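You operate a simulated robot arm through the tools that you are given. There is no shell and no other tool. Be economical: measure what you need, move in short steps, check, and stop when the job is done.

The job below is to be done with a simulated two-armed robot. You get a single attempt, and the scene is never put back.

JOB
Wipe up the spill on the top of the grid bench with the blue rag and put it back.

It is judged by the outcome, as a careful person would: the job done as asked, and still so three seconds after it is handed in. It fails if anything else is knocked over, pushed out of place, dropped, spilled or broken.

ROBOT AND FRAMES
Two 7-joint arms with two-finger parallel grippers on one trunk, on a base that drives. Base frame: it is fixed to the floor where the robot stands at the start and does not move with it; the origin is under the middle of the robot, x ahead of it, y to its left, z up. Lengths are in m, angles in rad, forces in N, time in s.
The left shoulder is at the start at [0.07, 0.163, 1.22], the right one opposite. Payload 3.43 kg a hand.
The TCP of each hand is the grasp point between the finger pads, 0.034 m short of the fingertips. In the tool frame z runs along the fingers and y along their closing line. Largest opening 0.128 m; finger width 0.024, thickness 0.012; the body of the gripper, 0.048 by 0.13 m, starts 0.096 m behind the TCP.
Orientation is that of the tool frame in the base frame, as a unit quaternion [x, y, z, w]. With the fingers straight down and closing along the base's y, the tool's x points along the base's -x, its y along +y and its z along -z.

CONTROLS
- The arms move only by the tool jog_arm. It takes "left_moves", "right_moves" or both (then of equal length, played together; a hand with none holds still); each is a list of rows, each an object of numbers (a shift or turn left out is 0, a gripper value left out holds the last): "x", "y", "z": the shift along the tool's x, y, z in m; "ax", "ay", "az": the turn, a rotation vector about the tool's x, y, z in rad; "claw": the closure, from 0 (fully open) to 1 (shut). In form: [{"x": .., "y": .., "z": .., "ax": .., "ay": .., "az": .., "claw": ..}, ...]. A call has 1 to 8 rows; each row shifts and turns the commanded pose from where the row before left it, along the tool's axes as they then stand. Rows are played at 5 a second. More than 0.05 m and 0.15 rad between two rows, or a gripper value outside its range, and nothing of the call is played. Where a pose cannot be reached the arm comes as near as it can. A force on the tool above 40 N (or 10 N above the force at the start of the call, whichever is more), or a blocked arm, ends the call early, and 0.2 s more pass. The fingers move at their own pace (about 0.153 m/s each) and stop on an object; they squeeze with about 23 N. The grip force told is the motor's: it shows also when the fingers shut on nothing. Time passes only in rows, and 0.2 s behind the last, so rows that do not move let the fingers close. It gives the time, the measured TCP pose, the force on the tool (base axes), the opening and the grip force at its end, in the units of the frame above (readings bear some noise).
- Cameras (640 x 400 px; columns grow to the right, rows downward): "scene" is now at [0.1406, 0.0221, 1.4389]; the picture's right is [0.14, -0.99, 0.00], its down [-0.64, -0.09, -0.76] and it looks along [0.75, 0.11, -0.65] (base axes); focal length 295 px, centre (320, 200). "left" rides on the left gripper at [0.076, 0.011, -0.16] in its tool frame; the picture's right is [-0.15, 0.99, 0.00], its down [-0.88, -0.13, -0.46] and it looks along [-0.45, -0.07, 0.89] (tool axes); focal length 234 px, centre (320, 200). "right" rides on the right gripper at [0.076, -0.011, -0.16] in its tool frame; the picture's right is [0.15, 0.99, 0.00], its down [-0.88, 0.13, -0.46] and it looks along [-0.45, 0.07, 0.89] (tool axes); focal length 234 px, centre (320, 200). There is no depth. A picture from a camera that has moved, and an enlarged one, comes with that camera's place and axes in the base frame and with its lens. The place of the scene camera against the robot may be out by one fixed shift of up to 0.018 m in any direction.
- camera(camera): a new picture of that camera. No time passes.
- raise_lower(by): slides the trunk up (or, below 0, down) by that many m; the arms and the scene camera ride with it, the base frame stays. It gives what a move gives, with no picture.
- base_move(legs): drives the robot by 1 to 6 legs, each [ahead, left, turn to the left] in m, m and rad, along the robot's own axes; the way and the turn of a leg run together, so that a leg with both is an arc; at most 1.5 m and 3.142 rad a leg. The arms and the cameras ride along, it lands a little off, and it stops where it bumps. It gives what a move gives.
- turn_head(pan, tilt): turns the head with the scene camera to pan (to the left, within 1.501 rad either way) and tilt (down, from -0.506 to 1.204), counted from straight ahead of the robot. It gives what a move gives.
- enlarge(camera, box): a new picture of the part [left, top, right, bottom] of that camera's present view, enlarged. No time passes.
- sign_off(): hands the job in; it is judged then, once.

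Work in short steps. Places have to be worked out from the pictures, the camera data and where the tool is seen: move nearer, look again, correct. Check each grasp and each placing, and mend what went wrong. You have 120 turns and 88 pictures in all, those below and enlarged ones among them. Open the grippers and draw the arms clear of the work before you hand the job in, unless the task says otherwise; then end with one line.

The tools are called after "Request:" as a command line: name --argument value ..., lists and objects as JSON in quotes. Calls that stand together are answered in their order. jog_arm: Moves the arms, as the interface text tells. Its arguments: {"type":"object","properties":{"left_moves":{"type":"array","items":{"type":"object","properties":{"x":{"type":"number"},"y":{"type":"number"},"z":{"type":"number"},"ax":{"type":"number"},"ay":{"type":"number"},"az":{"type":"number"},"claw":{"type":"number"}}}},"right_moves":{"type":"array","items":{"type":"object","properties":{"x":{"type":"number"},"y":{"type":"number"},"z":{"type":"number"},"ax":{"type":"number"},"ay":{"type":"number"},"az":{"type":"number"},"claw":{"type":"number"}}}}},"required":[]} The other tools are called the same way: raise_lower (by) slides the trunk up or down; base_move (legs) drives the base; turn_head (pan, tilt) turns the head that bears the scene camera; camera (camera) takes a picture; enlarge (camera, box) takes an enlarged picture of a part of a camera's view; sign_off () hands the job in.

At the start:

```text
time_s: 0.0
left_ee_pos: [0.6387, 0.3067, 1.1279]
left_ee_rot: [0.0, 1.0, 0.001, 0.0]
left_wrist_force: [0.3, 0.4, -0.7]
left_width: 0.1278
left_finger_force: 0.2
right_ee_pos: [0.6655, -0.2181, 1.0852]
right_ee_rot: [0.0, 1.0, 0.0, -0.001]
right_wrist_force: [0.2, 0.1, 0.5]
right_width: 0.1277
right_finger_force: 0.0
trunk travel left (down, up): [-0.7, 0.24]
robot x, y, heading: [0.0003, 0.0025, -0.001]
head pan, tilt: [0.145, 0.709]
```

scene: 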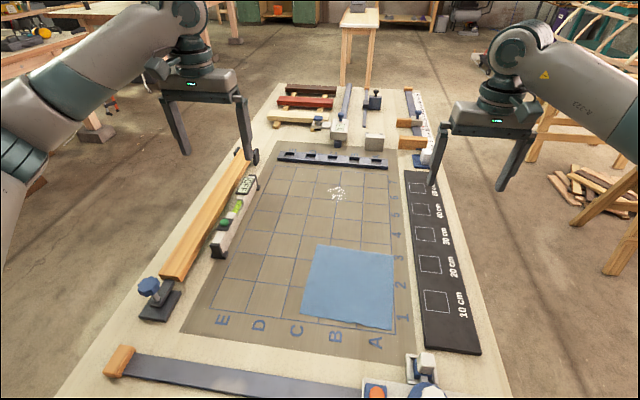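
right: 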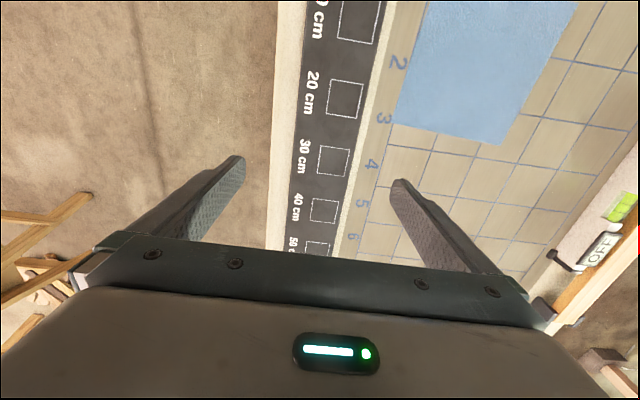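
left: 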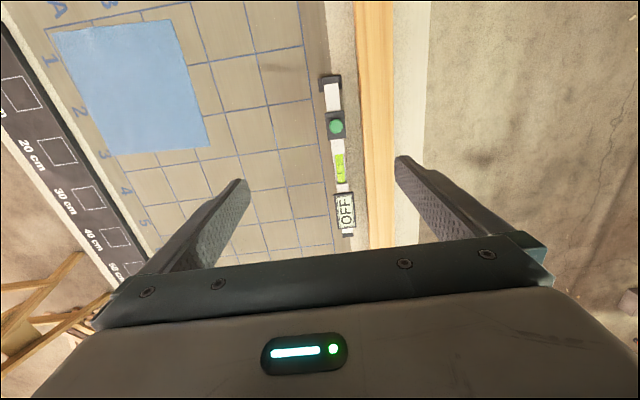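

I'll look closely at the rag and the spill first; the rag is roughly centred at (0.58, 0.01) and the spill is near (0.93, 0.075).

Request:
enlarge --camera "scene" --box '[180, 130, 460, 350]'

Request:
enlarge --camera "scene" --box '[270, 140, 400, 230]'

```text
1.82 times, centred on (320, 240) of scene
camera zoom: at [0.1406, 0.0221, 1.4389], right [0.14, -0.99, 0.0], down [-0.64, -0.09, -0.76], along [0.75, 0.11, -0.65], focal length 536 px, centre (320, 127)
```

zoom: 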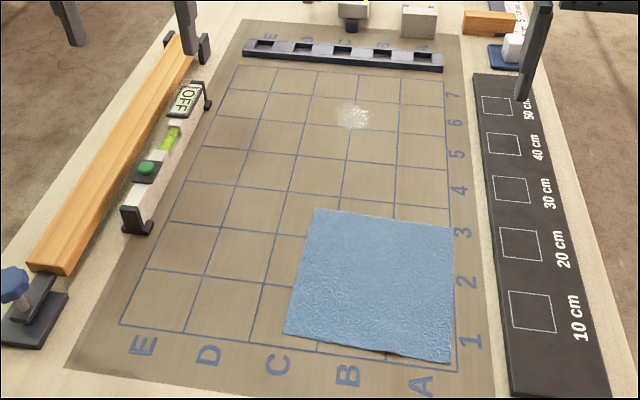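

```text
4.44 times, centred on (335, 185) of scene
camera zoom: at [0.1406, 0.0221, 1.4389], right [0.14, -0.99, 0.0], down [-0.64, -0.09, -0.76], along [0.75, 0.11, -0.65], focal length 1310 px, centre (253, 267)
```

zoom: 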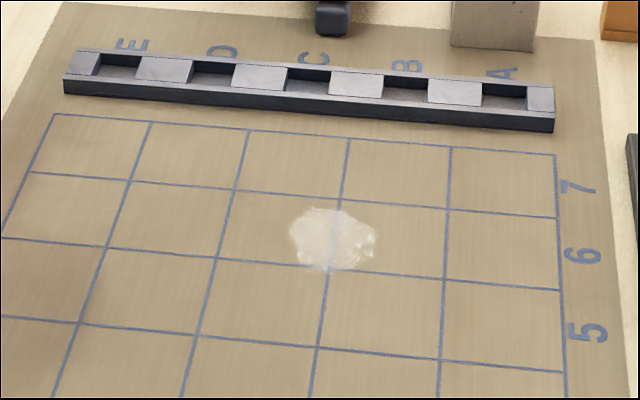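

The spill is about 7 cm wide in row 6 on the B/C line, beyond comfortable reach. I'll look down to see how much room the base has ahead.

Request:
turn_head --pan 0.0 --tilt 1.2

Request:
camera --camera "scene"

```text
time_s: 0.9
left_ee_pos: [0.6392, 0.3075, 1.1291]
left_ee_rot: [0.0, 1.0, 0.0, 0.0]
left_wrist_force: [0.8, 1.2, -0.2]
left_width: 0.1281
left_finger_force: 0.0
right_ee_pos: [0.6662, -0.2178, 1.0855]
right_ee_rot: [0.0, 1.0, 0.0, 0.0]
right_wrist_force: [-0.3, -0.9, 0.2]
right_width: 0.1282
right_finger_force: 0.1
trunk travel left (down, up): [-0.7, 0.24]
robot x, y, heading: [-0.0021, 0.0035, -0.0]
head pan, tilt: [0.0, 1.201]
```

```text
82 pictures are left
camera scene: at [0.1129, 0.01, 1.4038], right [0.0, -1.0, 0.0], down [-0.93, 0.0, -0.36], along [0.36, 0.0, -0.93], focal length 295 px, centre (320, 200)
```

scene: 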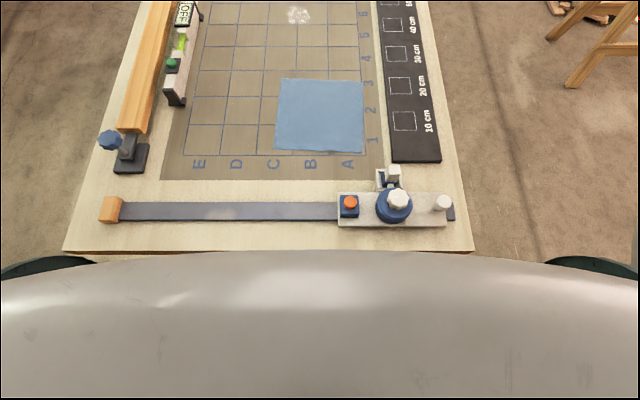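

The bench edge sits at x≈0.24, right in front of the robot, so there's little room to drive. I'll test how far the left arm can reach, above the spill at a safe height.

Request:
jog_arm --left_moves '[{"x": -0.037, "y": -0.029, "z": 0.012, "claw": 0.5}, {"x": -0.037, "y": -0.029, "z": 0.012}, {"x": -0.037, "y": -0.029, "z": 0.012}, {"x": -0.037, "y": -0.029, "z": 0.012}, {"x": -0.037, "y": -0.029, "z": 0.012}, {"x": -0.037, "y": -0.029, "z": 0.012}, {"x": -0.037, "y": -0.029, "z": 0.012}, {"x": -0.037, "y": -0.029, "z": 0.012}]'

```text
time_s: 2.7
left_ee_pos: [0.8264, 0.1146, 1.0215]
left_ee_rot: [0.001, 1.0, 0.001, 0.0]
left_wrist_force: [0.4, -0.6, 0.3]
left_width: 0.0641
left_finger_force: 0.0
left hand out of reach, approached as far as the arm can: row 6, 7, 8
right_ee_pos: [0.665, -0.2214, 1.0837]
right_ee_rot: [0.002, 1.0, 0.002, 0.0]
right_wrist_force: [0.1, -0.3, -0.1]
right_width: 0.128
right_finger_force: 0.0
trunk travel left (down, up): [-0.7, 0.24]
robot x, y, heading: [-0.0017, -0.0035, 0.002]
head pan, tilt: [0.0, 1.201]
```

Straight down, the arm tops out at about x=0.83. Lowering the trunk and pitching the fingers forward should gain the rest; I'll test that in free air.

Request:
raise_lower --by -0.13

Request:
jog_arm --left_moves '[{"ay": -0.14}, {"ay": -0.14}, {"ay": -0.14}, {"ay": -0.14}, {}]'

Request:
turn_head --pan 0.1 --tilt 0.75

Request:
camera --camera "scene"

```text
time_s: 4.3
left_ee_pos: [0.8262, 0.115, 0.8922]
left_ee_rot: [-0.001, 1.0, 0.0, 0.0]
left_wrist_force: [0.5, -0.9, 0.3]
left_width: 0.0641
left_finger_force: 0.1
right_ee_pos: [0.6656, -0.2173, 0.9559]
right_ee_rot: [0.0, 1.0, 0.0, 0.0]
right_wrist_force: [-0.7, 0.3, 0.4]
right_width: 0.1281
right_finger_force: 0.1
trunk travel left (down, up): [-0.57, 0.37]
robot x, y, heading: [0.0023, 0.002, 0.0]
head pan, tilt: [0.0, 1.201]
```

```text
time_s: 5.5
left_ee_pos: [0.9473, 0.0946, 0.8964]
left_ee_rot: [0.0, 0.961, 0.001, 0.276]
left_wrist_force: [0.1, 0.4, 0.1]
left_width: 0.064
left_finger_force: 0.2
left hand out of reach, approached as far as the arm can: row 1, 2, 3, 4
right_ee_pos: [0.6657, -0.2174, 0.9553]
right_ee_rot: [0.0, 1.0, 0.0, 0.001]
right_wrist_force: [-0.8, -1.1, 0.1]
right_width: 0.128
right_finger_force: 0.0
trunk travel left (down, up): [-0.57, 0.37]
robot x, y, heading: [-0.0005, -0.0027, 0.003]
head pan, tilt: [0.0, 1.201]
```

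```text
time_s: 6.4
left_ee_pos: [0.9469, 0.0942, 0.8961]
left_ee_rot: [0.001, 0.961, 0.0, 0.276]
left_wrist_force: [-0.3, -0.2, 0.0]
left_width: 0.0641
left_finger_force: 0.0
right_ee_pos: [0.6647, -0.2181, 0.9546]
right_ee_rot: [0.001, 1.0, 0.001, 0.0]
right_wrist_force: [0.4, -0.3, -0.4]
right_width: 0.1281
right_finger_force: 0.1
trunk travel left (down, up): [-0.57, 0.37]
robot x, y, heading: [0.0018, 0.0016, 0.0]
head pan, tilt: [0.099, 0.75]
```

```text
81 pictures are left
camera scene: at [0.1394, 0.018, 1.3054], right [0.1, -1.0, 0.0], down [-0.68, -0.07, -0.73], along [0.73, 0.07, -0.68], focal length 295 px, centre (320, 200)
```

scene: 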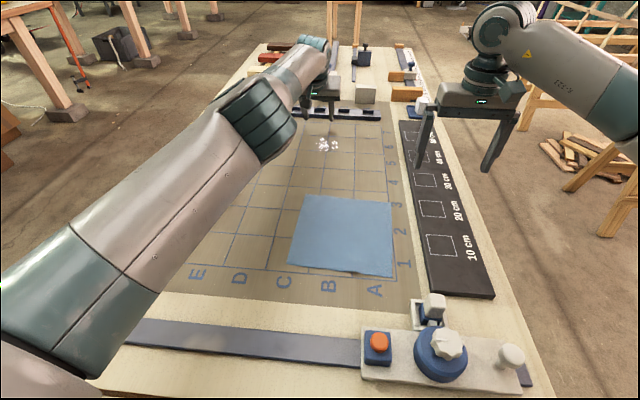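

With tilt 0.56 the hand reaches (0.947, 0.094), enough to cover the spill. Now I bring it back over the far part of the rag with the same tilt, fingers about 10 cm apart.

Request:
jog_arm --left_moves '[{"x": 0.0318, "y": -0.0106, "z": -0.0199, "claw": 0.25}, {"x": 0.0318, "y": -0.0106, "z": -0.0199}, {"x": 0.0318, "y": -0.0106, "z": -0.0199}, {"x": 0.0318, "y": -0.0106, "z": -0.0199}, {"x": 0.0318, "y": -0.0106, "z": -0.0199}, {"x": 0.0318, "y": -0.0106, "z": -0.0199}, {"x": 0.0318, "y": -0.0106, "z": -0.0199}, {"x": 0.0318, "y": -0.0106, "z": -0.0199}]'

Request:
camera --camera "scene"

Request:
camera --camera "left"

```text
time_s: 8.2
left_ee_pos: [0.9115, -0.0299, 0.8983]
left_ee_rot: [0.001, 0.961, 0.0, 0.276]
left_wrist_force: [0.5, 0.5, -0.4]
left_width: 0.0961
left_finger_force: 0.1
left hand out of reach, approached as far as the arm can: row 1, 2, 3, 4, 5, 6, 7, 8
right_ee_pos: [0.6656, -0.2198, 0.9548]
right_ee_rot: [0.001, 1.0, 0.0, 0.0]
right_wrist_force: [0.0, 0.0, 1.1]
right_width: 0.1279
right_finger_force: 0.1
trunk travel left (down, up): [-0.57, 0.37]
robot x, y, heading: [-0.001, 0.0022, 0.006]
head pan, tilt: [0.099, 0.75]
```

```text
80 pictures are left
camera scene: at [0.1391, 0.0174, 1.3055], right [0.1, -1.0, 0.0], down [-0.68, -0.07, -0.73], along [0.73, 0.07, -0.68], focal length 295 px, centre (320, 200)
```

scene: 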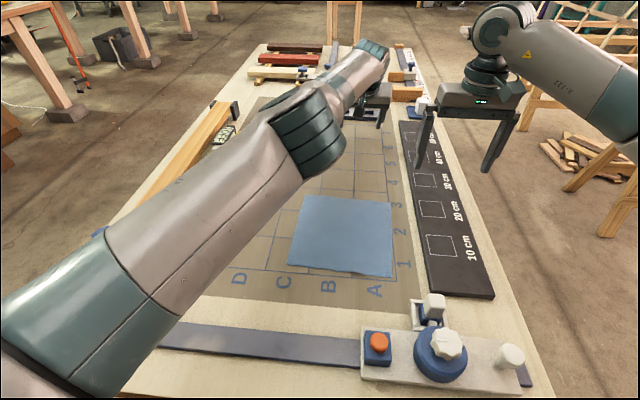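

```text
79 pictures are left
camera left: at [0.7648, -0.0185, 0.9944], right [0.12, 0.99, 0.08], down [0.51, -0.13, 0.85], along [0.85, -0.07, -0.52], focal length 234 px, centre (320, 200)
```

left: 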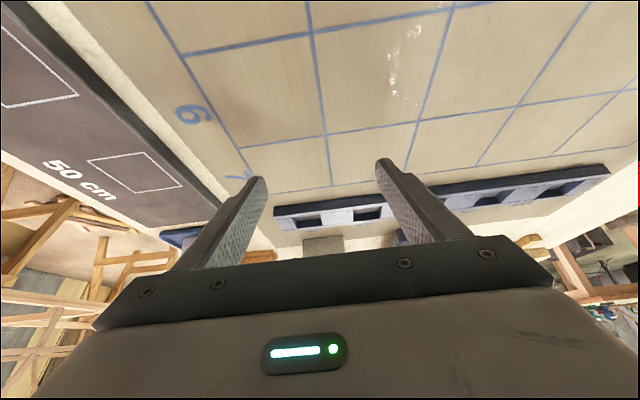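

The command and the actual pose have diverged because of the out-of-reach rows. I'll play still rows and see where the arm settles.

Request:
jog_arm --left_moves '[{}, {}, {}]'

```text
time_s: 9.0
left_ee_pos: [0.9133, -0.0286, 0.8976]
left_ee_rot: [0.0, 0.961, 0.001, 0.276]
left_wrist_force: [0.8, 0.0, -0.8]
left_width: 0.0961
left_finger_force: 0.1
right_ee_pos: [0.6654, -0.2178, 0.9562]
right_ee_rot: [-0.001, 1.0, -0.001, -0.001]
right_wrist_force: [-0.1, 1.0, 0.2]
right_width: 0.1281
right_finger_force: 0.1
trunk travel left (down, up): [-0.57, 0.37]
robot x, y, heading: [0.0014, -0.0007, 0.003]
head pan, tilt: [0.099, 0.75]
```

Now it reports in reach. I pull back in small rows to see that it follows.

Request:
jog_arm --left_moves '[{"x": 0.0254, "z": -0.0159}, {"x": 0.0254, "z": -0.0159}]'

```text
time_s: 9.6
left_ee_pos: [0.9054, -0.0495, 0.8996]
left_ee_rot: [0.0, 0.961, 0.0, 0.276]
left_wrist_force: [-0.4, 0.2, 0.0]
left_width: 0.096
left_finger_force: 0.2
left hand out of reach, approached as far as the arm can: row 1, 2
right_ee_pos: [0.6657, -0.2194, 0.9553]
right_ee_rot: [0.0, 1.0, 0.0, 0.0]
right_wrist_force: [-1.2, 0.0, -0.9]
right_width: 0.1279
right_finger_force: 0.1
trunk travel left (down, up): [-0.57, 0.37]
robot x, y, heading: [-0.0031, -0.0006, -0.003]
head pan, tilt: [0.099, 0.75]
```

The arm is stretched straight at the elbow (singular) and slides sideways instead of pulling in. I'll try lifting and untilting to get the elbow to bend.

Request:
jog_arm --left_moves '[{"x": 0.016, "z": -0.047, "ay": 0.1}, {"x": 0.012, "z": -0.048, "ay": 0.1}]'

```text
time_s: 10.2
left_ee_pos: [0.8503, -0.0568, 0.9735]
left_ee_rot: [0.0, 0.984, 0.001, 0.178]
left_wrist_force: [-0.2, 0.8, -0.3]
left_width: 0.0964
left_finger_force: 0.0
left hand out of reach, approached as far as the arm can: row 1, 2
right_ee_pos: [0.6645, -0.2179, 0.956]
right_ee_rot: [0.0, 1.0, 0.001, 0.001]
right_wrist_force: [-0.2, -0.1, 0.4]
right_width: 0.1278
right_finger_force: 0.1
trunk travel left (down, up): [-0.57, 0.37]
robot x, y, heading: [0.0024, -0.0026, -0.0]
head pan, tilt: [0.099, 0.75]
```

It moved back and up somewhat; I try pulling straight back again from here.

Request:
jog_arm --left_moves '[{"x": 0.045, "z": -0.0168}, {"x": 0.045, "z": -0.0168}, {"x": 0.045, "z": -0.0168}]'

```text
time_s: 11.0
left_ee_pos: [0.8367, -0.0783, 0.9923]
left_ee_rot: [0.0, 0.984, -0.004, 0.176]
left_wrist_force: [0.3, 0.4, -0.7]
left_width: 0.0958
left_finger_force: 0.0
left hand out of reach, approached as far as the arm can: row 1, 2, 3
right_ee_pos: [0.6653, -0.2183, 0.955]
right_ee_rot: [0.0, 1.0, 0.0, 0.0]
right_wrist_force: [-0.1, -0.3, 0.3]
right_width: 0.1279
right_finger_force: 0.0
trunk travel left (down, up): [-0.57, 0.37]
robot x, y, heading: [0.0069, 0.0002, -0.002]
head pan, tilt: [0.099, 0.75]
```

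Still locked. I try the other tangential directions: to the left and down, with some pull back.

Request:
jog_arm --left_moves '[{"x": 0.015, "y": 0.045}, {"x": 0.015, "y": 0.045}, {"x": 0.025, "y": 0.01, "z": 0.04}, {"x": 0.025, "y": 0.01, "z": 0.04}]'

```text
time_s: 12.0
left_ee_pos: [0.8534, -0.073, 0.9038]
left_ee_rot: [0.0, 0.984, -0.001, 0.177]
left_wrist_force: [0.7, -0.5, -0.4]
left_width: 0.0959
left_finger_force: 0.0
left hand out of reach, approached as far as the arm can: row 1, 2, 3, 4
right_ee_pos: [0.6663, -0.2184, 0.9538]
right_ee_rot: [0.0, 1.0, 0.0, -0.001]
right_wrist_force: [0.6, 0.2, -0.7]
right_width: 0.128
right_finger_force: 0.1
trunk travel left (down, up): [-0.57, 0.37]
robot x, y, heading: [-0.0003, -0.0001, 0.0]
head pan, tilt: [0.099, 0.75]
```

The arm refuses to go left or back, so I take a look at its posture.

Request:
camera --camera "scene"

Request:
jog_arm --left_moves '[{"y": 0.04}, {"y": 0.04}]'

```text
78 pictures are left
camera scene: at [0.1403, 0.0185, 1.3054], right [0.1, -1.0, 0.0], down [-0.68, -0.07, -0.73], along [0.73, 0.07, -0.68], focal length 295 px, centre (320, 200)
```

scene: 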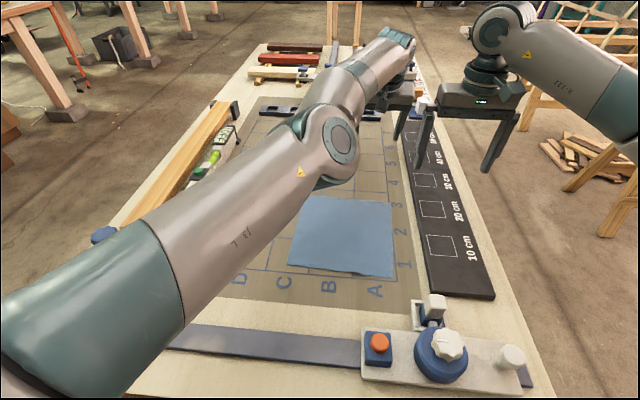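

```text
time_s: 12.6
left_ee_pos: [0.8517, -0.0716, 0.9038]
left_ee_rot: [0.0, 0.984, 0.001, 0.179]
left_wrist_force: [-0.3, 0.6, -0.5]
left_width: 0.0963
left_finger_force: 0.1
left hand out of reach, approached as far as the arm can: row 1, 2
right_ee_pos: [0.6649, -0.2185, 0.955]
right_ee_rot: [0.0, 1.0, 0.0, 0.0]
right_wrist_force: [-0.1, -0.1, 0.0]
right_width: 0.1282
right_finger_force: 0.0
trunk travel left (down, up): [-0.57, 0.37]
robot x, y, heading: [-0.0009, -0.0003, -0.0]
head pan, tilt: [0.099, 0.75]
```

I move the right hand out of the way (up, back and to the right) and meanwhile test whether a plain upward move and a small yaw of the left hand are followed.

Request:
jog_arm --right_moves '[{"x": 0.03, "y": -0.02, "z": -0.03}, {"x": 0.03, "y": -0.02, "z": -0.03}, {"x": 0.03, "y": -0.02, "z": -0.03}]'

Request:
jog_arm --left_moves '[{"y": -0.02}]'

Request:
jog_arm --left_moves '[{"az": 0.14}, {"az": 0.14}]'

```text
time_s: 13.4
left_ee_pos: [0.8496, -0.0723, 0.9063]
left_ee_rot: [0.0, 0.984, 0.002, 0.179]
left_wrist_force: [0.0, -0.2, -0.4]
left_width: 0.0956
left_finger_force: 0.0
right_ee_pos: [0.5735, -0.2773, 1.0437]
right_ee_rot: [0.0, 1.0, 0.001, 0.002]
right_wrist_force: [-0.8, -0.1, 0.3]
right_width: 0.1279
right_finger_force: 0.1
trunk travel left (down, up): [-0.57, 0.37]
robot x, y, heading: [0.001, -0.0031, 0.006]
head pan, tilt: [0.099, 0.75]
```

```text
time_s: 13.8
left_ee_pos: [0.8516, -0.0732, 0.9025]
left_ee_rot: [0.0, 0.984, 0.0, 0.177]
left_wrist_force: [0.7, 0.3, -0.1]
left_width: 0.0959
left_finger_force: 0.1
left hand out of reach, approached as far as the arm can: row 1
right_ee_pos: [0.5758, -0.2778, 1.0425]
right_ee_rot: [0.0, 1.0, 0.001, 0.0]
right_wrist_force: [0.0, -0.4, 0.7]
right_width: 0.128
right_finger_force: 0.0
trunk travel left (down, up): [-0.57, 0.37]
robot x, y, heading: [-0.0017, 0.0002, -0.003]
head pan, tilt: [0.099, 0.75]
```

```text
time_s: 14.4
left_ee_pos: [0.8519, -0.0724, 0.9009]
left_ee_rot: [0.138, 0.974, 0.025, 0.177]
left_wrist_force: [-0.3, 0.4, -0.4]
left_width: 0.0962
left_finger_force: 0.1
right_ee_pos: [0.5757, -0.2774, 1.0431]
right_ee_rot: [0.0, 1.0, 0.0, 0.0]
right_wrist_force: [-0.1, 0.6, -0.5]
right_width: 0.1282
right_finger_force: 0.1
trunk travel left (down, up): [-0.57, 0.37]
robot x, y, heading: [0.0016, -0.0028, -0.0]
head pan, tilt: [0.099, 0.75]
```

The yaw was followed and wasn't reported out of reach, so the command does reset to the actual pose. I try pulling back again from this yawed posture.

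Request:
jog_arm --left_moves '[{"x": 0.027, "y": -0.008, "z": -0.0105}, {"x": 0.027, "y": -0.008, "z": -0.0105}]'

```text
time_s: 15.0
left_ee_pos: [0.8511, -0.0756, 0.9026]
left_ee_rot: [0.138, 0.974, 0.025, 0.177]
left_wrist_force: [0.4, -0.5, 0.0]
left_width: 0.0961
left_finger_force: 0.0
left hand out of reach, approached as far as the arm can: row 1, 2
right_ee_pos: [0.5761, -0.2765, 1.0429]
right_ee_rot: [0.001, 1.0, 0.0, -0.001]
right_wrist_force: [0.4, -0.4, 0.0]
right_width: 0.1283
right_finger_force: 0.0
trunk travel left (down, up): [-0.57, 0.37]
robot x, y, heading: [-0.0013, -0.0023, -0.001]
head pan, tilt: [0.099, 0.75]
```

Still locked; I test forward and up individually to see which directions move.

Request:
jog_arm --left_moves '[{"x": -0.027, "y": 0.008, "z": 0.0105}]'

Request:
jog_arm --left_moves '[{"z": -0.04}, {"z": -0.04}]'

Request:
jog_arm --left_moves '[{"ax": 0.14}, {"ax": 0.14}]'

```text
time_s: 15.4
left_ee_pos: [0.8524, -0.0737, 0.9024]
left_ee_rot: [0.137, 0.975, 0.024, 0.176]
left_wrist_force: [0.2, 0.6, -0.2]
left_width: 0.0962
left_finger_force: 0.0
left hand out of reach, approached as far as the arm can: row 1
right_ee_pos: [0.5752, -0.277, 1.0427]
right_ee_rot: [0.0, 1.0, 0.001, 0.0]
right_wrist_force: [-0.1, 0.0, 0.5]
right_width: 0.1281
right_finger_force: 0.0
trunk travel left (down, up): [-0.57, 0.37]
robot x, y, heading: [-0.001, 0.0059, -0.0]
head pan, tilt: [0.099, 0.75]
```

```text
time_s: 16.0
left_ee_pos: [0.8277, -0.0734, 0.9777]
left_ee_rot: [0.137, 0.974, 0.026, 0.178]
left_wrist_force: [-0.9, 0.0, 0.1]
left_width: 0.096
left_finger_force: 0.2
right_ee_pos: [0.5748, -0.2772, 1.0432]
right_ee_rot: [0.0, 1.0, -0.001, 0.0]
right_wrist_force: [-0.6, 0.2, -0.4]
right_width: 0.1281
right_finger_force: 0.1
trunk travel left (down, up): [-0.57, 0.37]
robot x, y, heading: [-0.001, 0.0001, -0.003]
head pan, tilt: [0.099, 0.75]
```

```text
time_s: 16.6
left_ee_pos: [0.8283, -0.0723, 0.9769]
left_ee_rot: [0.16, 0.968, -0.111, 0.156]
left_wrist_force: [0.2, -0.7, 0.0]
left_width: 0.0961
left_finger_force: 0.1
right_ee_pos: [0.5764, -0.2765, 1.0426]
right_ee_rot: [-0.001, 1.0, 0.0, 0.0]
right_wrist_force: [0.9, 0.5, 0.3]
right_width: 0.128
right_finger_force: 0.0
trunk travel left (down, up): [-0.57, 0.37]
robot x, y, heading: [0.0001, 0.0004, -0.002]
head pan, tilt: [0.099, 0.75]
```

Up along the tool and a roll were both followed precisely. I keep going that way and try pulling back along tool x.

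Request:
jog_arm --left_moves '[{"z": -0.04}, {"z": -0.04}, {"z": -0.04}]'

Request:
jog_arm --left_moves '[{"x": 0.03}, {"x": 0.03}]'

Request:
jog_arm --left_moves '[{"y": 0.03}, {"y": 0.03}]'

```text
time_s: 17.4
left_ee_pos: [0.7928, -0.0404, 1.0899]
left_ee_rot: [0.16, 0.968, -0.111, 0.157]
left_wrist_force: [0.1, -0.1, 0.1]
left_width: 0.096
left_finger_force: 0.1
right_ee_pos: [0.5747, -0.2776, 1.0447]
right_ee_rot: [0.001, 1.0, 0.0, 0.0]
right_wrist_force: [-0.5, -0.1, -0.4]
right_width: 0.128
right_finger_force: 0.0
trunk travel left (down, up): [-0.57, 0.37]
robot x, y, heading: [-0.0011, -0.0026, 0.001]
head pan, tilt: [0.099, 0.75]
```

```text
time_s: 18.0
left_ee_pos: [0.7398, -0.0241, 1.0689]
left_ee_rot: [0.16, 0.968, -0.111, 0.157]
left_wrist_force: [0.2, -0.6, 0.8]
left_width: 0.0958
left_finger_force: 0.1
right_ee_pos: [0.5763, -0.2775, 1.0435]
right_ee_rot: [0.0, 1.0, 0.001, 0.001]
right_wrist_force: [0.2, 0.2, 0.9]
right_width: 0.1278
right_finger_force: 0.0
trunk travel left (down, up): [-0.57, 0.37]
robot x, y, heading: [-0.0003, -0.0032, -0.004]
head pan, tilt: [0.099, 0.75]
```

```text
time_s: 18.6
left_ee_pos: [0.7599, 0.0315, 1.0602]
left_ee_rot: [0.16, 0.968, -0.111, 0.156]
left_wrist_force: [-0.7, 0.4, -0.1]
left_width: 0.0959
left_finger_force: 0.0
right_ee_pos: [0.5756, -0.277, 1.0438]
right_ee_rot: [0.0, 1.0, 0.0, -0.001]
right_wrist_force: [-1.1, -0.8, -0.2]
right_width: 0.1278
right_finger_force: 0.0
trunk travel left (down, up): [-0.57, 0.37]
robot x, y, heading: [0.0008, 0.0024, -0.0]
head pan, tilt: [0.099, 0.75]
```

Unlocked. I undo the roll and yaw and move back toward the rag.

Request:
jog_arm --left_moves '[{"ax": -0.14}, {"ax": -0.14}, {"az": -0.14}, {"az": -0.14}, {"x": 0.04}, {"x": 0.04}]'

```text
time_s: 20.0
left_ee_pos: [0.6852, 0.0307, 1.0309]
left_ee_rot: [0.0, 0.984, 0.0, 0.179]
left_wrist_force: [0.3, -1.1, 0.2]
left_width: 0.096
left_finger_force: 0.0
right_ee_pos: [0.5759, -0.2772, 1.0435]
right_ee_rot: [0.0, 1.0, 0.0, 0.0]
right_wrist_force: [-0.2, 0.8, 0.0]
right_width: 0.1279
right_finger_force: 0.1
trunk travel left (down, up): [-0.57, 0.37]
robot x, y, heading: [0.0013, -0.0018, -0.0]
head pan, tilt: [0.099, 0.75]
```

All upright again. I pitch the fingers to about 0.8 rad forward for extra reach, then test reach in air stepwise, watching for the limit.

Request:
jog_arm --left_moves '[{"ay": -0.11}, {"ay": -0.11}, {"ay": -0.11}, {"ay": -0.11}]'

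```text
time_s: 21.0
left_ee_pos: [0.6846, 0.0315, 1.0321]
left_ee_rot: [-0.001, 0.921, -0.001, 0.389]
left_wrist_force: [0.0, 0.2, 0.2]
left_width: 0.096
left_finger_force: 0.0
right_ee_pos: [0.5766, -0.2769, 1.0433]
right_ee_rot: [-0.001, 1.0, 0.0, 0.0]
right_wrist_force: [0.4, 0.9, -0.7]
right_width: 0.128
right_finger_force: 0.1
trunk travel left (down, up): [-0.57, 0.37]
robot x, y, heading: [-0.0012, 0.0004, 0.001]
head pan, tilt: [0.099, 0.75]
```

Request:
jog_arm --left_moves '[{"x": 0.031, "z": 0.03}, {"x": 0.031, "z": 0.03}, {"x": 0.031, "z": 0.03}, {"x": -0.0279, "y": 0.007, "z": 0.0287}, {"x": -0.0279, "y": 0.007, "z": 0.0287}, {"x": -0.0279, "y": 0.007, "z": 0.0287}, {"x": -0.0279, "y": 0.007, "z": 0.0287}, {"x": -0.0279, "y": 0.007, "z": 0.0287}]'

```text
time_s: 22.8
left_ee_pos: [0.881, 0.0526, 0.8966]
left_ee_rot: [0.003, 0.922, 0.0, 0.388]
left_wrist_force: [0.3, -0.5, -0.3]
left_width: 0.0962
left_finger_force: 0.1
right_ee_pos: [0.5712, -0.2863, 1.039]
right_ee_rot: [0.002, 1.0, 0.001, 0.0]
right_wrist_force: [0.8, -0.1, -1.0]
right_width: 0.1281
right_finger_force: 0.0
trunk travel left (down, up): [-0.57, 0.37]
robot x, y, heading: [-0.0051, -0.0024, -0.004]
head pan, tilt: [0.099, 0.75]
```

Good so far; two more small steps forward.

Request:
jog_arm --left_moves '[{"x": -0.0209, "y": 0.01, "z": 0.0215}, {"x": -0.0209, "y": 0.01, "z": 0.0215}]'

```text
time_s: 23.4
left_ee_pos: [0.9439, 0.0835, 0.901]
left_ee_rot: [0.001, 0.921, 0.0, 0.389]
left_wrist_force: [-0.2, -0.4, 0.0]
left_width: 0.096
left_finger_force: 0.1
right_ee_pos: [0.5752, -0.2784, 1.0432]
right_ee_rot: [0.0, 1.0, -0.001, 0.0]
right_wrist_force: [0.9, 0.2, 0.4]
right_width: 0.1282
right_finger_force: 0.1
trunk travel left (down, up): [-0.57, 0.37]
robot x, y, heading: [-0.0029, -0.0013, -0.003]
head pan, tilt: [0.099, 0.75]
```

Reach to x=0.944 is confirmed. I return to above the rag's far part.

Request:
jog_arm --left_moves '[{"x": 0.0293, "y": -0.0105, "z": -0.0301}, {"x": 0.0293, "y": -0.0105, "z": -0.0301}, {"x": 0.0293, "y": -0.0105, "z": -0.0301}, {"x": 0.0293, "y": -0.0105, "z": -0.0301}, {"x": 0.0293, "y": -0.0105, "z": -0.0301}, {"x": 0.0293, "y": -0.0105, "z": -0.0301}, {"x": 0.0293, "y": -0.0105, "z": -0.0301}]'

Request:
raise_lower --by -0.05

Request:
camera --camera "scene"

Request:
camera --camera "left"

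```text
time_s: 24.5
left_ee_pos: [0.788, 0.0936, 1.0481]
left_ee_rot: [-0.021, 0.877, 0.017, 0.479]
left_wrist_force: [0.3, 0.1, 0.0]
left_width: 0.0961
left_finger_force: 0.1
right_ee_pos: [0.5711, -0.2522, 1.053]
right_ee_rot: [-0.014, 1.0, 0.002, 0.009]
right_wrist_force: [0.2, -0.4, 0.1]
right_width: 0.1282
right_finger_force: 0.0
trunk travel left (down, up): [-0.57, 0.37]
robot x, y, heading: [0.0041, 0.0136, 0.033]
head pan, tilt: [0.099, 0.75]
stopped in row 5 (left hand): the arm was blocked; the commanded pose is now the measured one
```

```text
time_s: 25.4
left_ee_pos: [0.7778, 0.0933, 1.0741]
left_ee_rot: [-0.022, 0.855, 0.02, 0.518]
left_wrist_force: [1.1, -0.1, 0.0]
left_width: 0.0961
left_finger_force: 0.1
right_ee_pos: [0.5695, -0.2455, 1.0132]
right_ee_rot: [-0.023, 1.0, 0.005, 0.012]
right_wrist_force: [-0.9, 0.3, -0.3]
right_width: 0.1281
right_finger_force: 0.1
trunk travel left (down, up): [-0.52, 0.42]
robot x, y, heading: [0.0034, 0.0125, 0.045]
head pan, tilt: [0.099, 0.75]
```

```text
77 pictures are left
camera scene: at [0.1012, 0.0252, 1.2686], right [0.15, -0.99, -0.01], down [-0.65, -0.09, -0.76], along [0.75, 0.11, -0.65], focal length 295 px, centre (320, 200)
```

scene: 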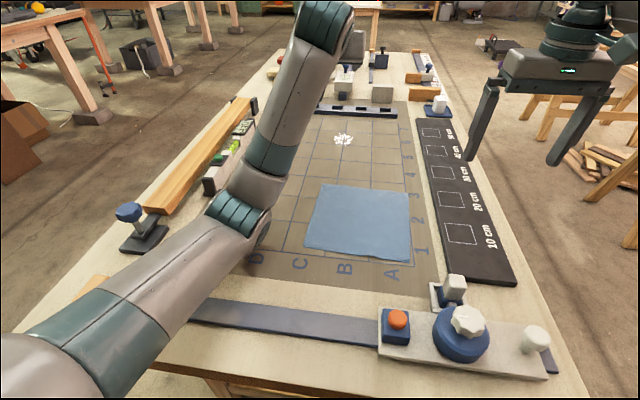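

```text
76 pictures are left
camera left: at [0.6034, 0.094, 1.0817], right [0.01, 0.99, 0.14], down [0.01, -0.14, 0.99], along [1.0, -0.01, -0.01], focal length 234 px, centre (320, 200)
```

left: 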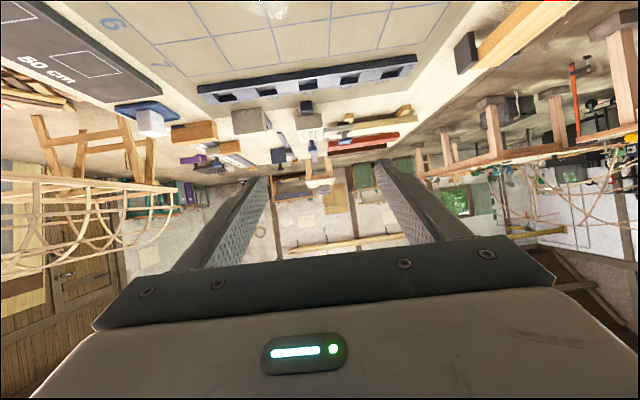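

The elbow has flipped downward and is resting on the bench; lowering the trunk only pressed it in more. I raise the trunk at once.

Request:
raise_lower --by 0.2

Request:
camera --camera "scene"

```text
time_s: 27.6
left_ee_pos: [0.803, 0.0838, 1.173]
left_ee_rot: [-0.016, 0.885, 0.012, 0.465]
left_wrist_force: [0.1, -0.4, 0.2]
left_width: 0.096
left_finger_force: 0.0
right_ee_pos: [0.5874, -0.2533, 1.1935]
right_ee_rot: [-0.013, 1.0, -0.001, 0.0]
right_wrist_force: [-0.2, 0.0, 0.0]
right_width: 0.1279
right_finger_force: 0.0
trunk travel left (down, up): [-0.72, 0.22]
robot x, y, heading: [0.0038, 0.0038, 0.028]
head pan, tilt: [0.099, 0.75]
```

```text
75 pictures are left
camera scene: at [0.1449, 0.031, 1.4554], right [0.12, -0.99, 0.0], down [-0.68, -0.09, -0.73], along [0.73, 0.09, -0.68], focal length 295 px, centre (320, 200)
```

scene: 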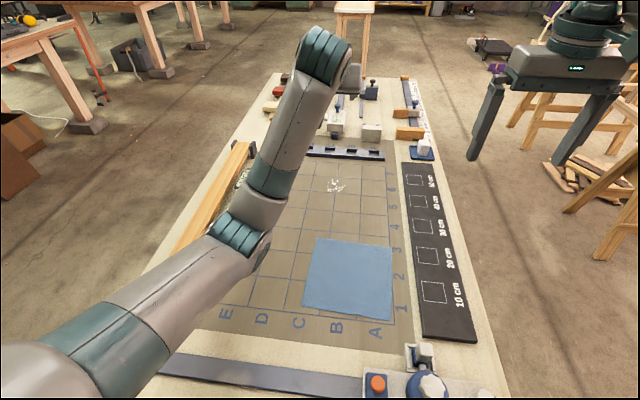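

Nothing seems disturbed, but the left arm is now elbow-down and working from here is awkward. The floor on the bench's right side looks clear, so I'll drive round there, where rag and spill are both ~0.6 m from the right arm. First I raise everything well above the bench and check the view to the right.

Request:
raise_lower --by 0.2

Request:
turn_head --pan -1.1 --tilt 0.8

Request:
camera --camera "scene"

```text
time_s: 29.7
left_ee_pos: [0.8044, 0.0837, 1.3735]
left_ee_rot: [-0.017, 0.885, 0.013, 0.465]
left_wrist_force: [1.3, -0.4, -0.3]
left_width: 0.0958
left_finger_force: 0.2
right_ee_pos: [0.5879, -0.2535, 1.3926]
right_ee_rot: [-0.013, 1.0, 0.0, 0.001]
right_wrist_force: [1.1, -0.3, 0.3]
right_width: 0.1282
right_finger_force: 0.1
trunk travel left (down, up): [-0.92, 0.02]
robot x, y, heading: [0.0071, 0.0074, 0.029]
head pan, tilt: [0.099, 0.75]
```

```text
time_s: 31.1
left_ee_pos: [0.8031, 0.0842, 1.3725]
left_ee_rot: [-0.016, 0.885, 0.012, 0.465]
left_wrist_force: [0.4, -0.2, -0.1]
left_width: 0.0961
left_finger_force: 0.1
right_ee_pos: [0.5888, -0.2531, 1.3925]
right_ee_rot: [-0.013, 1.0, 0.0, 0.0]
right_wrist_force: [-0.9, 0.0, 0.1]
right_width: 0.128
right_finger_force: 0.0
trunk travel left (down, up): [-0.92, 0.02]
robot x, y, heading: [0.0054, 0.01, 0.031]
head pan, tilt: [-1.1, 0.799]
```

```text
74 pictures are left
camera scene: at [0.1014, -0.0501, 1.6514], right [-0.88, -0.48, 0.0], down [-0.34, 0.63, -0.7], along [0.33, -0.61, -0.72], focal length 295 px, centre (320, 200)
```

scene: 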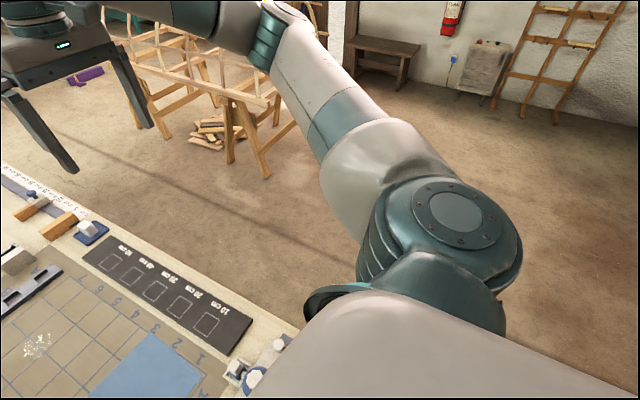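

The right side is free: the nearest sawhorse foot is at about (1.4, -1.5). I back off, strafe right and turn to face the bench's right side.

Request:
base_move --legs '[[-0.3, 0, 0], [0, -0.95, 0], [0, 0, 1.54]]'

Request:
turn_head --pan -0.7 --tilt 0.75

Request:
camera --camera "scene"

```text
time_s: 41.6
left_ee_pos: [-0.3186, -0.1651, 1.3728]
left_ee_rot: [-0.626, 0.626, 0.332, 0.326]
left_wrist_force: [-0.4, 0.1, -0.7]
left_width: 0.096
left_finger_force: 0.1
right_ee_pos: [0.0094, -0.3923, 1.3938]
right_ee_rot: [-0.703, 0.712, 0.0, -0.001]
right_wrist_force: [0.0, -0.1, 0.1]
right_width: 0.128
right_finger_force: 0.1
trunk travel left (down, up): [-0.92, 0.02]
robot x, y, heading: [-0.2765, -0.9615, 1.561]
head pan, tilt: [-1.1, 0.799]
```

```text
time_s: 42.4
left_ee_pos: [-0.3181, -0.1647, 1.3741]
left_ee_rot: [-0.625, 0.627, 0.331, 0.327]
left_wrist_force: [-0.2, 0.2, 0.0]
left_width: 0.0962
left_finger_force: 0.0
right_ee_pos: [0.0092, -0.3919, 1.3943]
right_ee_rot: [-0.702, 0.712, 0.0, 0.0]
right_wrist_force: [0.0, 0.8, 1.0]
right_width: 0.128
right_finger_force: 0.1
trunk travel left (down, up): [-0.92, 0.02]
robot x, y, heading: [-0.278, -0.9669, 1.559]
head pan, tilt: [-0.7, 0.75]
```

```text
73 pictures are left
camera scene: at [-0.2141, -0.8412, 1.6554], right [0.76, -0.65, 0.0], down [-0.45, -0.52, -0.73], along [0.48, 0.55, -0.68], focal length 295 px, centre (320, 200)
```

scene: 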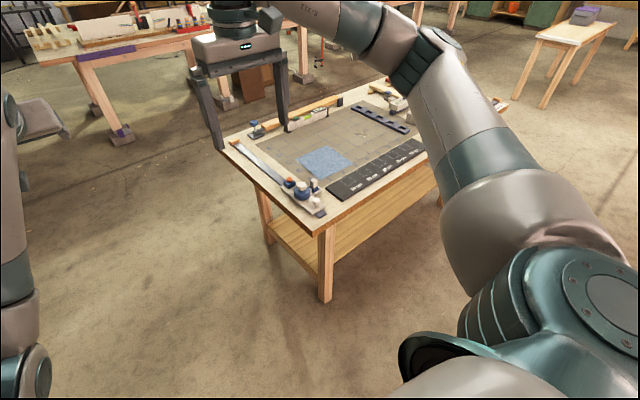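

The bench with its shelf is clear of the path. I strafe right 1.03 m alongside it, then approach to y≈-0.62.

Request:
base_move --legs '[[0, -1.03, 0], [0.33, 0, 0]]'

Request:
turn_head --pan 0.0 --tilt 0.9

Request:
camera --camera "scene"

```text
time_s: 49.6
left_ee_pos: [0.7351, 0.1456, 1.3763]
left_ee_rot: [-0.621, 0.629, 0.331, 0.329]
left_wrist_force: [-0.2, 0.1, -0.4]
left_width: 0.096
left_finger_force: 0.2
right_ee_pos: [1.0609, -0.0846, 1.3959]
right_ee_rot: [-0.699, 0.715, 0.0, 0.001]
right_wrist_force: [-0.3, 0.8, -0.1]
right_width: 0.1277
right_finger_force: 0.0
trunk travel left (down, up): [-0.92, 0.02]
robot x, y, heading: [0.7699, -0.6525, 1.546]
head pan, tilt: [-0.7, 0.75]
```

```text
time_s: 50.6
left_ee_pos: [0.7354, 0.1484, 1.3738]
left_ee_rot: [-0.622, 0.63, 0.33, 0.328]
left_wrist_force: [-0.3, 0.0, 0.1]
left_width: 0.096
left_finger_force: 0.1
right_ee_pos: [1.0614, -0.0832, 1.3934]
right_ee_rot: [-0.699, 0.715, 0.0, 0.0]
right_wrist_force: [0.6, -0.1, 0.7]
right_width: 0.1279
right_finger_force: 0.1
trunk travel left (down, up): [-0.92, 0.02]
robot x, y, heading: [0.7688, -0.6548, 1.548]
head pan, tilt: [0.0, 0.901]
```

```text
72 pictures are left
camera scene: at [0.7788, -0.5165, 1.6436], right [1.0, -0.03, 0.0], down [-0.02, -0.78, -0.62], along [0.02, 0.62, -0.78], focal length 295 px, centre (320, 200)
```

scene: 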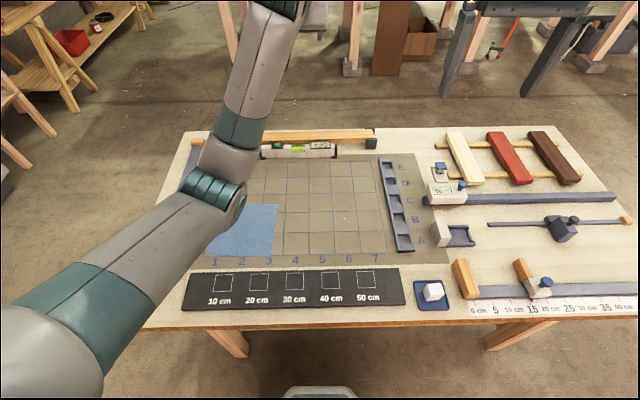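

Well placed. The left arm blocks the view, so I swing it to the left, away from the rag, before lowering.

Request:
jog_arm --left_moves '[{"x": -0.014, "y": 0.045, "z": -0.01}, {"x": -0.014, "y": 0.045, "z": -0.01}, {"x": -0.014, "y": 0.045, "z": -0.01}, {"x": -0.014, "y": 0.045, "z": -0.01}, {"x": -0.014, "y": 0.045, "z": -0.01}, {"x": -0.014, "y": 0.045, "z": -0.01}, {"x": -0.014, "y": 0.045, "z": -0.01}, {"x": -0.014, "y": 0.045, "z": -0.01}]'

Request:
camera --camera "scene"

```text
time_s: 52.4
left_ee_pos: [0.3723, 0.1472, 1.516]
left_ee_rot: [-0.622, 0.63, 0.329, 0.33]
left_wrist_force: [-0.3, -0.7, 0.1]
left_width: 0.0962
left_finger_force: 0.0
right_ee_pos: [1.0601, -0.0843, 1.3949]
right_ee_rot: [-0.699, 0.715, 0.0, 0.0]
right_wrist_force: [-0.6, -0.4, -0.1]
right_width: 0.1279
right_finger_force: 0.0
trunk travel left (down, up): [-0.92, 0.02]
robot x, y, heading: [0.769, -0.6524, 1.547]
head pan, tilt: [0.0, 0.901]
```

```text
71 pictures are left
camera scene: at [0.7761, -0.5167, 1.6435], right [1.0, -0.02, 0.0], down [-0.02, -0.78, -0.62], along [0.02, 0.62, -0.78], focal length 295 px, centre (320, 200)
```

scene: 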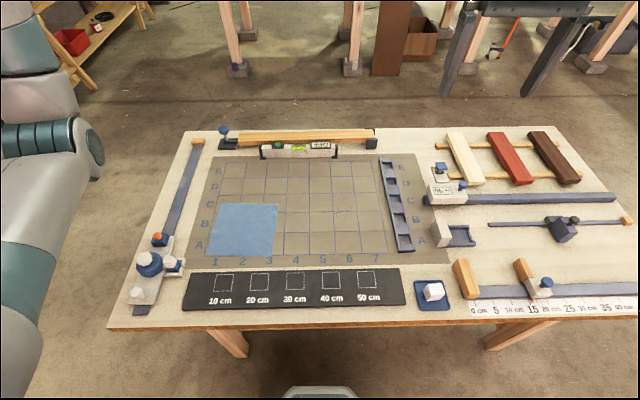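

Clear view: the rag is untouched. I lower the trunk to its starting height and bring the right hand (straight down) toward a point over the rag.

Request:
raise_lower --by -0.22

Request:
jog_arm --right_moves '[{"x": -0.01, "y": 0.047}, {"x": -0.01, "y": 0.047}, {"x": -0.01, "y": 0.047}, {"x": -0.01, "y": 0.047}, {"x": -0.01, "y": 0.047}, {"x": -0.01, "y": 0.047}, {"x": -0.01, "y": 0.047}, {"x": -0.01, "y": 0.047}]'

Request:
camera --camera "scene"

Request:
camera --camera "right"

```text
time_s: 54.8
left_ee_pos: [0.3761, 0.1475, 1.295]
left_ee_rot: [-0.622, 0.629, 0.331, 0.329]
left_wrist_force: [-0.9, -0.5, -0.1]
left_width: 0.0965
left_finger_force: 0.0
right_ee_pos: [1.0597, -0.0834, 1.1729]
right_ee_rot: [-0.699, 0.715, 0.0, 0.0]
right_wrist_force: [0.5, -0.3, -1.3]
right_width: 0.1284
right_finger_force: 0.1
trunk travel left (down, up): [-0.7, 0.24]
robot x, y, heading: [0.7685, -0.6499, 1.548]
head pan, tilt: [0.0, 0.901]
```

```text
time_s: 56.6
left_ee_pos: [0.3729, 0.1471, 1.2939]
left_ee_rot: [-0.622, 0.629, 0.33, 0.33]
left_wrist_force: [-0.5, -0.7, 0.0]
left_width: 0.0957
left_finger_force: 0.0
right_ee_pos: [0.6824, 0.0049, 1.173]
right_ee_rot: [-0.699, 0.715, 0.0, 0.001]
right_wrist_force: [-0.1, 0.6, -0.5]
right_width: 0.1282
right_finger_force: 0.1
trunk travel left (down, up): [-0.7, 0.24]
robot x, y, heading: [0.7676, -0.6531, 1.549]
head pan, tilt: [0.0, 0.901]
```

```text
70 pictures are left
camera scene: at [0.7755, -0.5162, 1.4235], right [1.0, -0.02, 0.0], down [-0.02, -0.78, -0.62], along [0.02, 0.62, -0.78], focal length 295 px, centre (320, 200)
```

scene: 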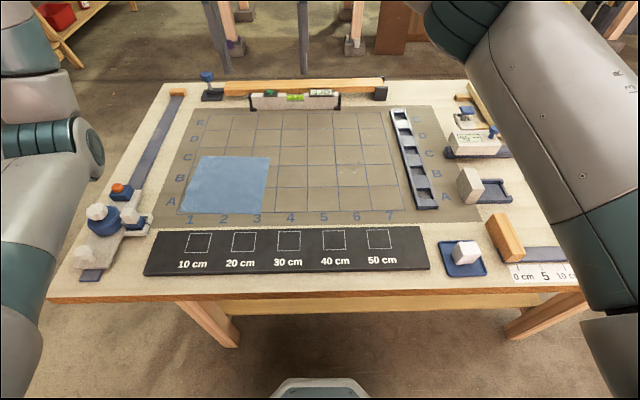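

```text
69 pictures are left
camera right: at [0.6925, -0.0723, 1.3301], right [-0.99, -0.12, 0.0], down [-0.11, 0.88, 0.46], along [-0.05, 0.45, -0.89], focal length 234 px, centre (320, 200)
```

right: 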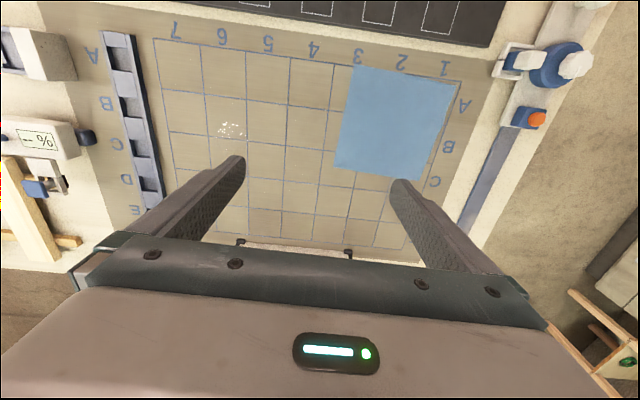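

By the hand camera the rag is centred near (0.526, 0.003), 0.22 m square, and the spill is near (0.883, 0.05). I move the hand above the rag's leading half and down to z≈0.95, fingers ~10 cm apart.

Request:
jog_arm --right_moves '[{"y": 0.024, "z": 0.042, "claw": 0.22}, {"y": 0.024, "z": 0.042}, {"y": 0.024, "z": 0.042}, {"y": 0.024, "z": 0.042}, {"y": 0.024, "z": 0.042}, {}]'

Request:
camera --camera "scene"

Request:
camera --camera "right"

```text
time_s: 58.0
left_ee_pos: [0.3767, 0.1471, 1.2952]
left_ee_rot: [-0.622, 0.63, 0.33, 0.328]
left_wrist_force: [0.7, 0.4, 0.1]
left_width: 0.0959
left_finger_force: 0.1
right_ee_pos: [0.5688, 0.007, 0.9628]
right_ee_rot: [-0.699, 0.715, 0.0, 0.0]
right_wrist_force: [-0.3, 0.3, 0.5]
right_width: 0.0996
right_finger_force: 0.1
trunk travel left (down, up): [-0.7, 0.24]
robot x, y, heading: [0.7698, -0.651, 1.548]
head pan, tilt: [0.0, 0.901]
```

```text
68 pictures are left
camera scene: at [0.7796, -0.5162, 1.4236], right [1.0, -0.03, 0.0], down [-0.02, -0.78, -0.62], along [0.01, 0.62, -0.78], focal length 295 px, centre (320, 200)
```

scene: 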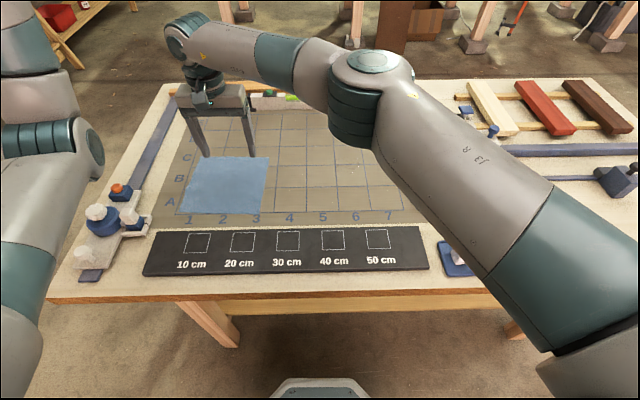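

```text
67 pictures are left
camera right: at [0.5793, -0.0703, 1.1215], right [-0.99, -0.12, 0.0], down [-0.11, 0.88, 0.46], along [-0.06, 0.45, -0.89], focal length 234 px, centre (320, 200)
```

right: 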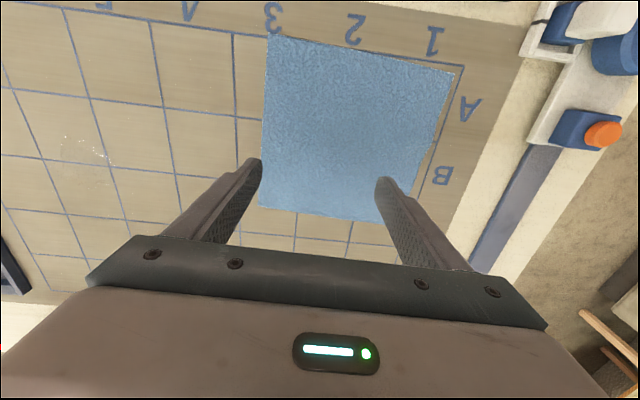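

Tips will land about 3 cm inside the rag's leading edge. I lower to just above the rag.

Request:
jog_arm --right_moves '[{"z": 0.03}, {"z": 0.03}, {"z": 0.03}, {"z": 0.028}, {}]'

Request:
camera --camera "right"

Request:
enlarge --camera "scene" --box '[140, 90, 340, 215]'

```text
time_s: 58.9
left_ee_pos: [0.3749, 0.1461, 1.2963]
left_ee_rot: [-0.622, 0.629, 0.331, 0.328]
left_wrist_force: [0.0, -0.5, -0.3]
left_width: 0.096
left_finger_force: 0.0
right_ee_pos: [0.565, 0.0088, 0.876]
right_ee_rot: [-0.699, 0.715, 0.002, 0.002]
right_wrist_force: [0.1, -3.0, 13.0]
right_width: 0.1002
right_finger_force: 0.4
trunk travel left (down, up): [-0.7, 0.24]
robot x, y, heading: [0.77, -0.65, 1.551]
head pan, tilt: [0.0, 0.901]
stopped in row 4 (right hand): the force on the tool passed its limit (the readings are from after the stop); the commanded pose is now the measured one
```

```text
66 pictures are left
camera right: at [0.5759, -0.0692, 1.0331], right [-0.99, -0.12, 0.0], down [-0.11, 0.88, 0.46], along [-0.06, 0.46, -0.89], focal length 234 px, centre (320, 200)
```

right: 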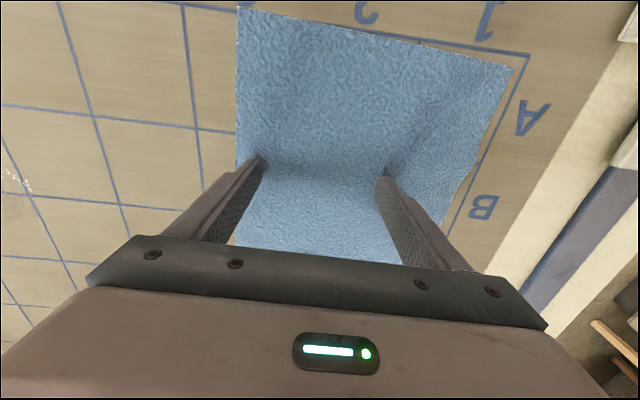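

```text
3.20 times, centred on (240, 152) of scene
camera zoom: at [0.7787, -0.5178, 1.4237], right [1.0, -0.02, 0.0], down [-0.02, -0.78, -0.62], along [0.02, 0.62, -0.78], focal length 943 px, centre (576, 352)
```

zoom: 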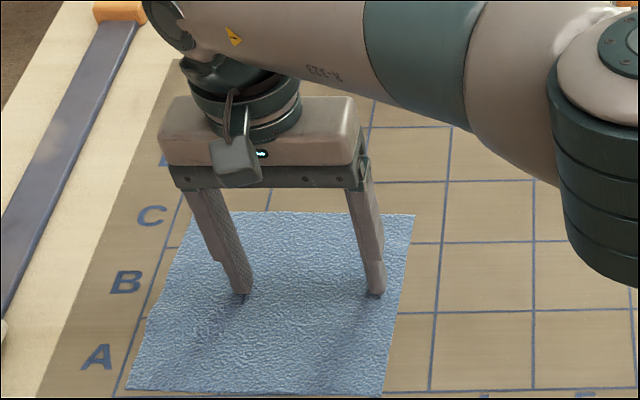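

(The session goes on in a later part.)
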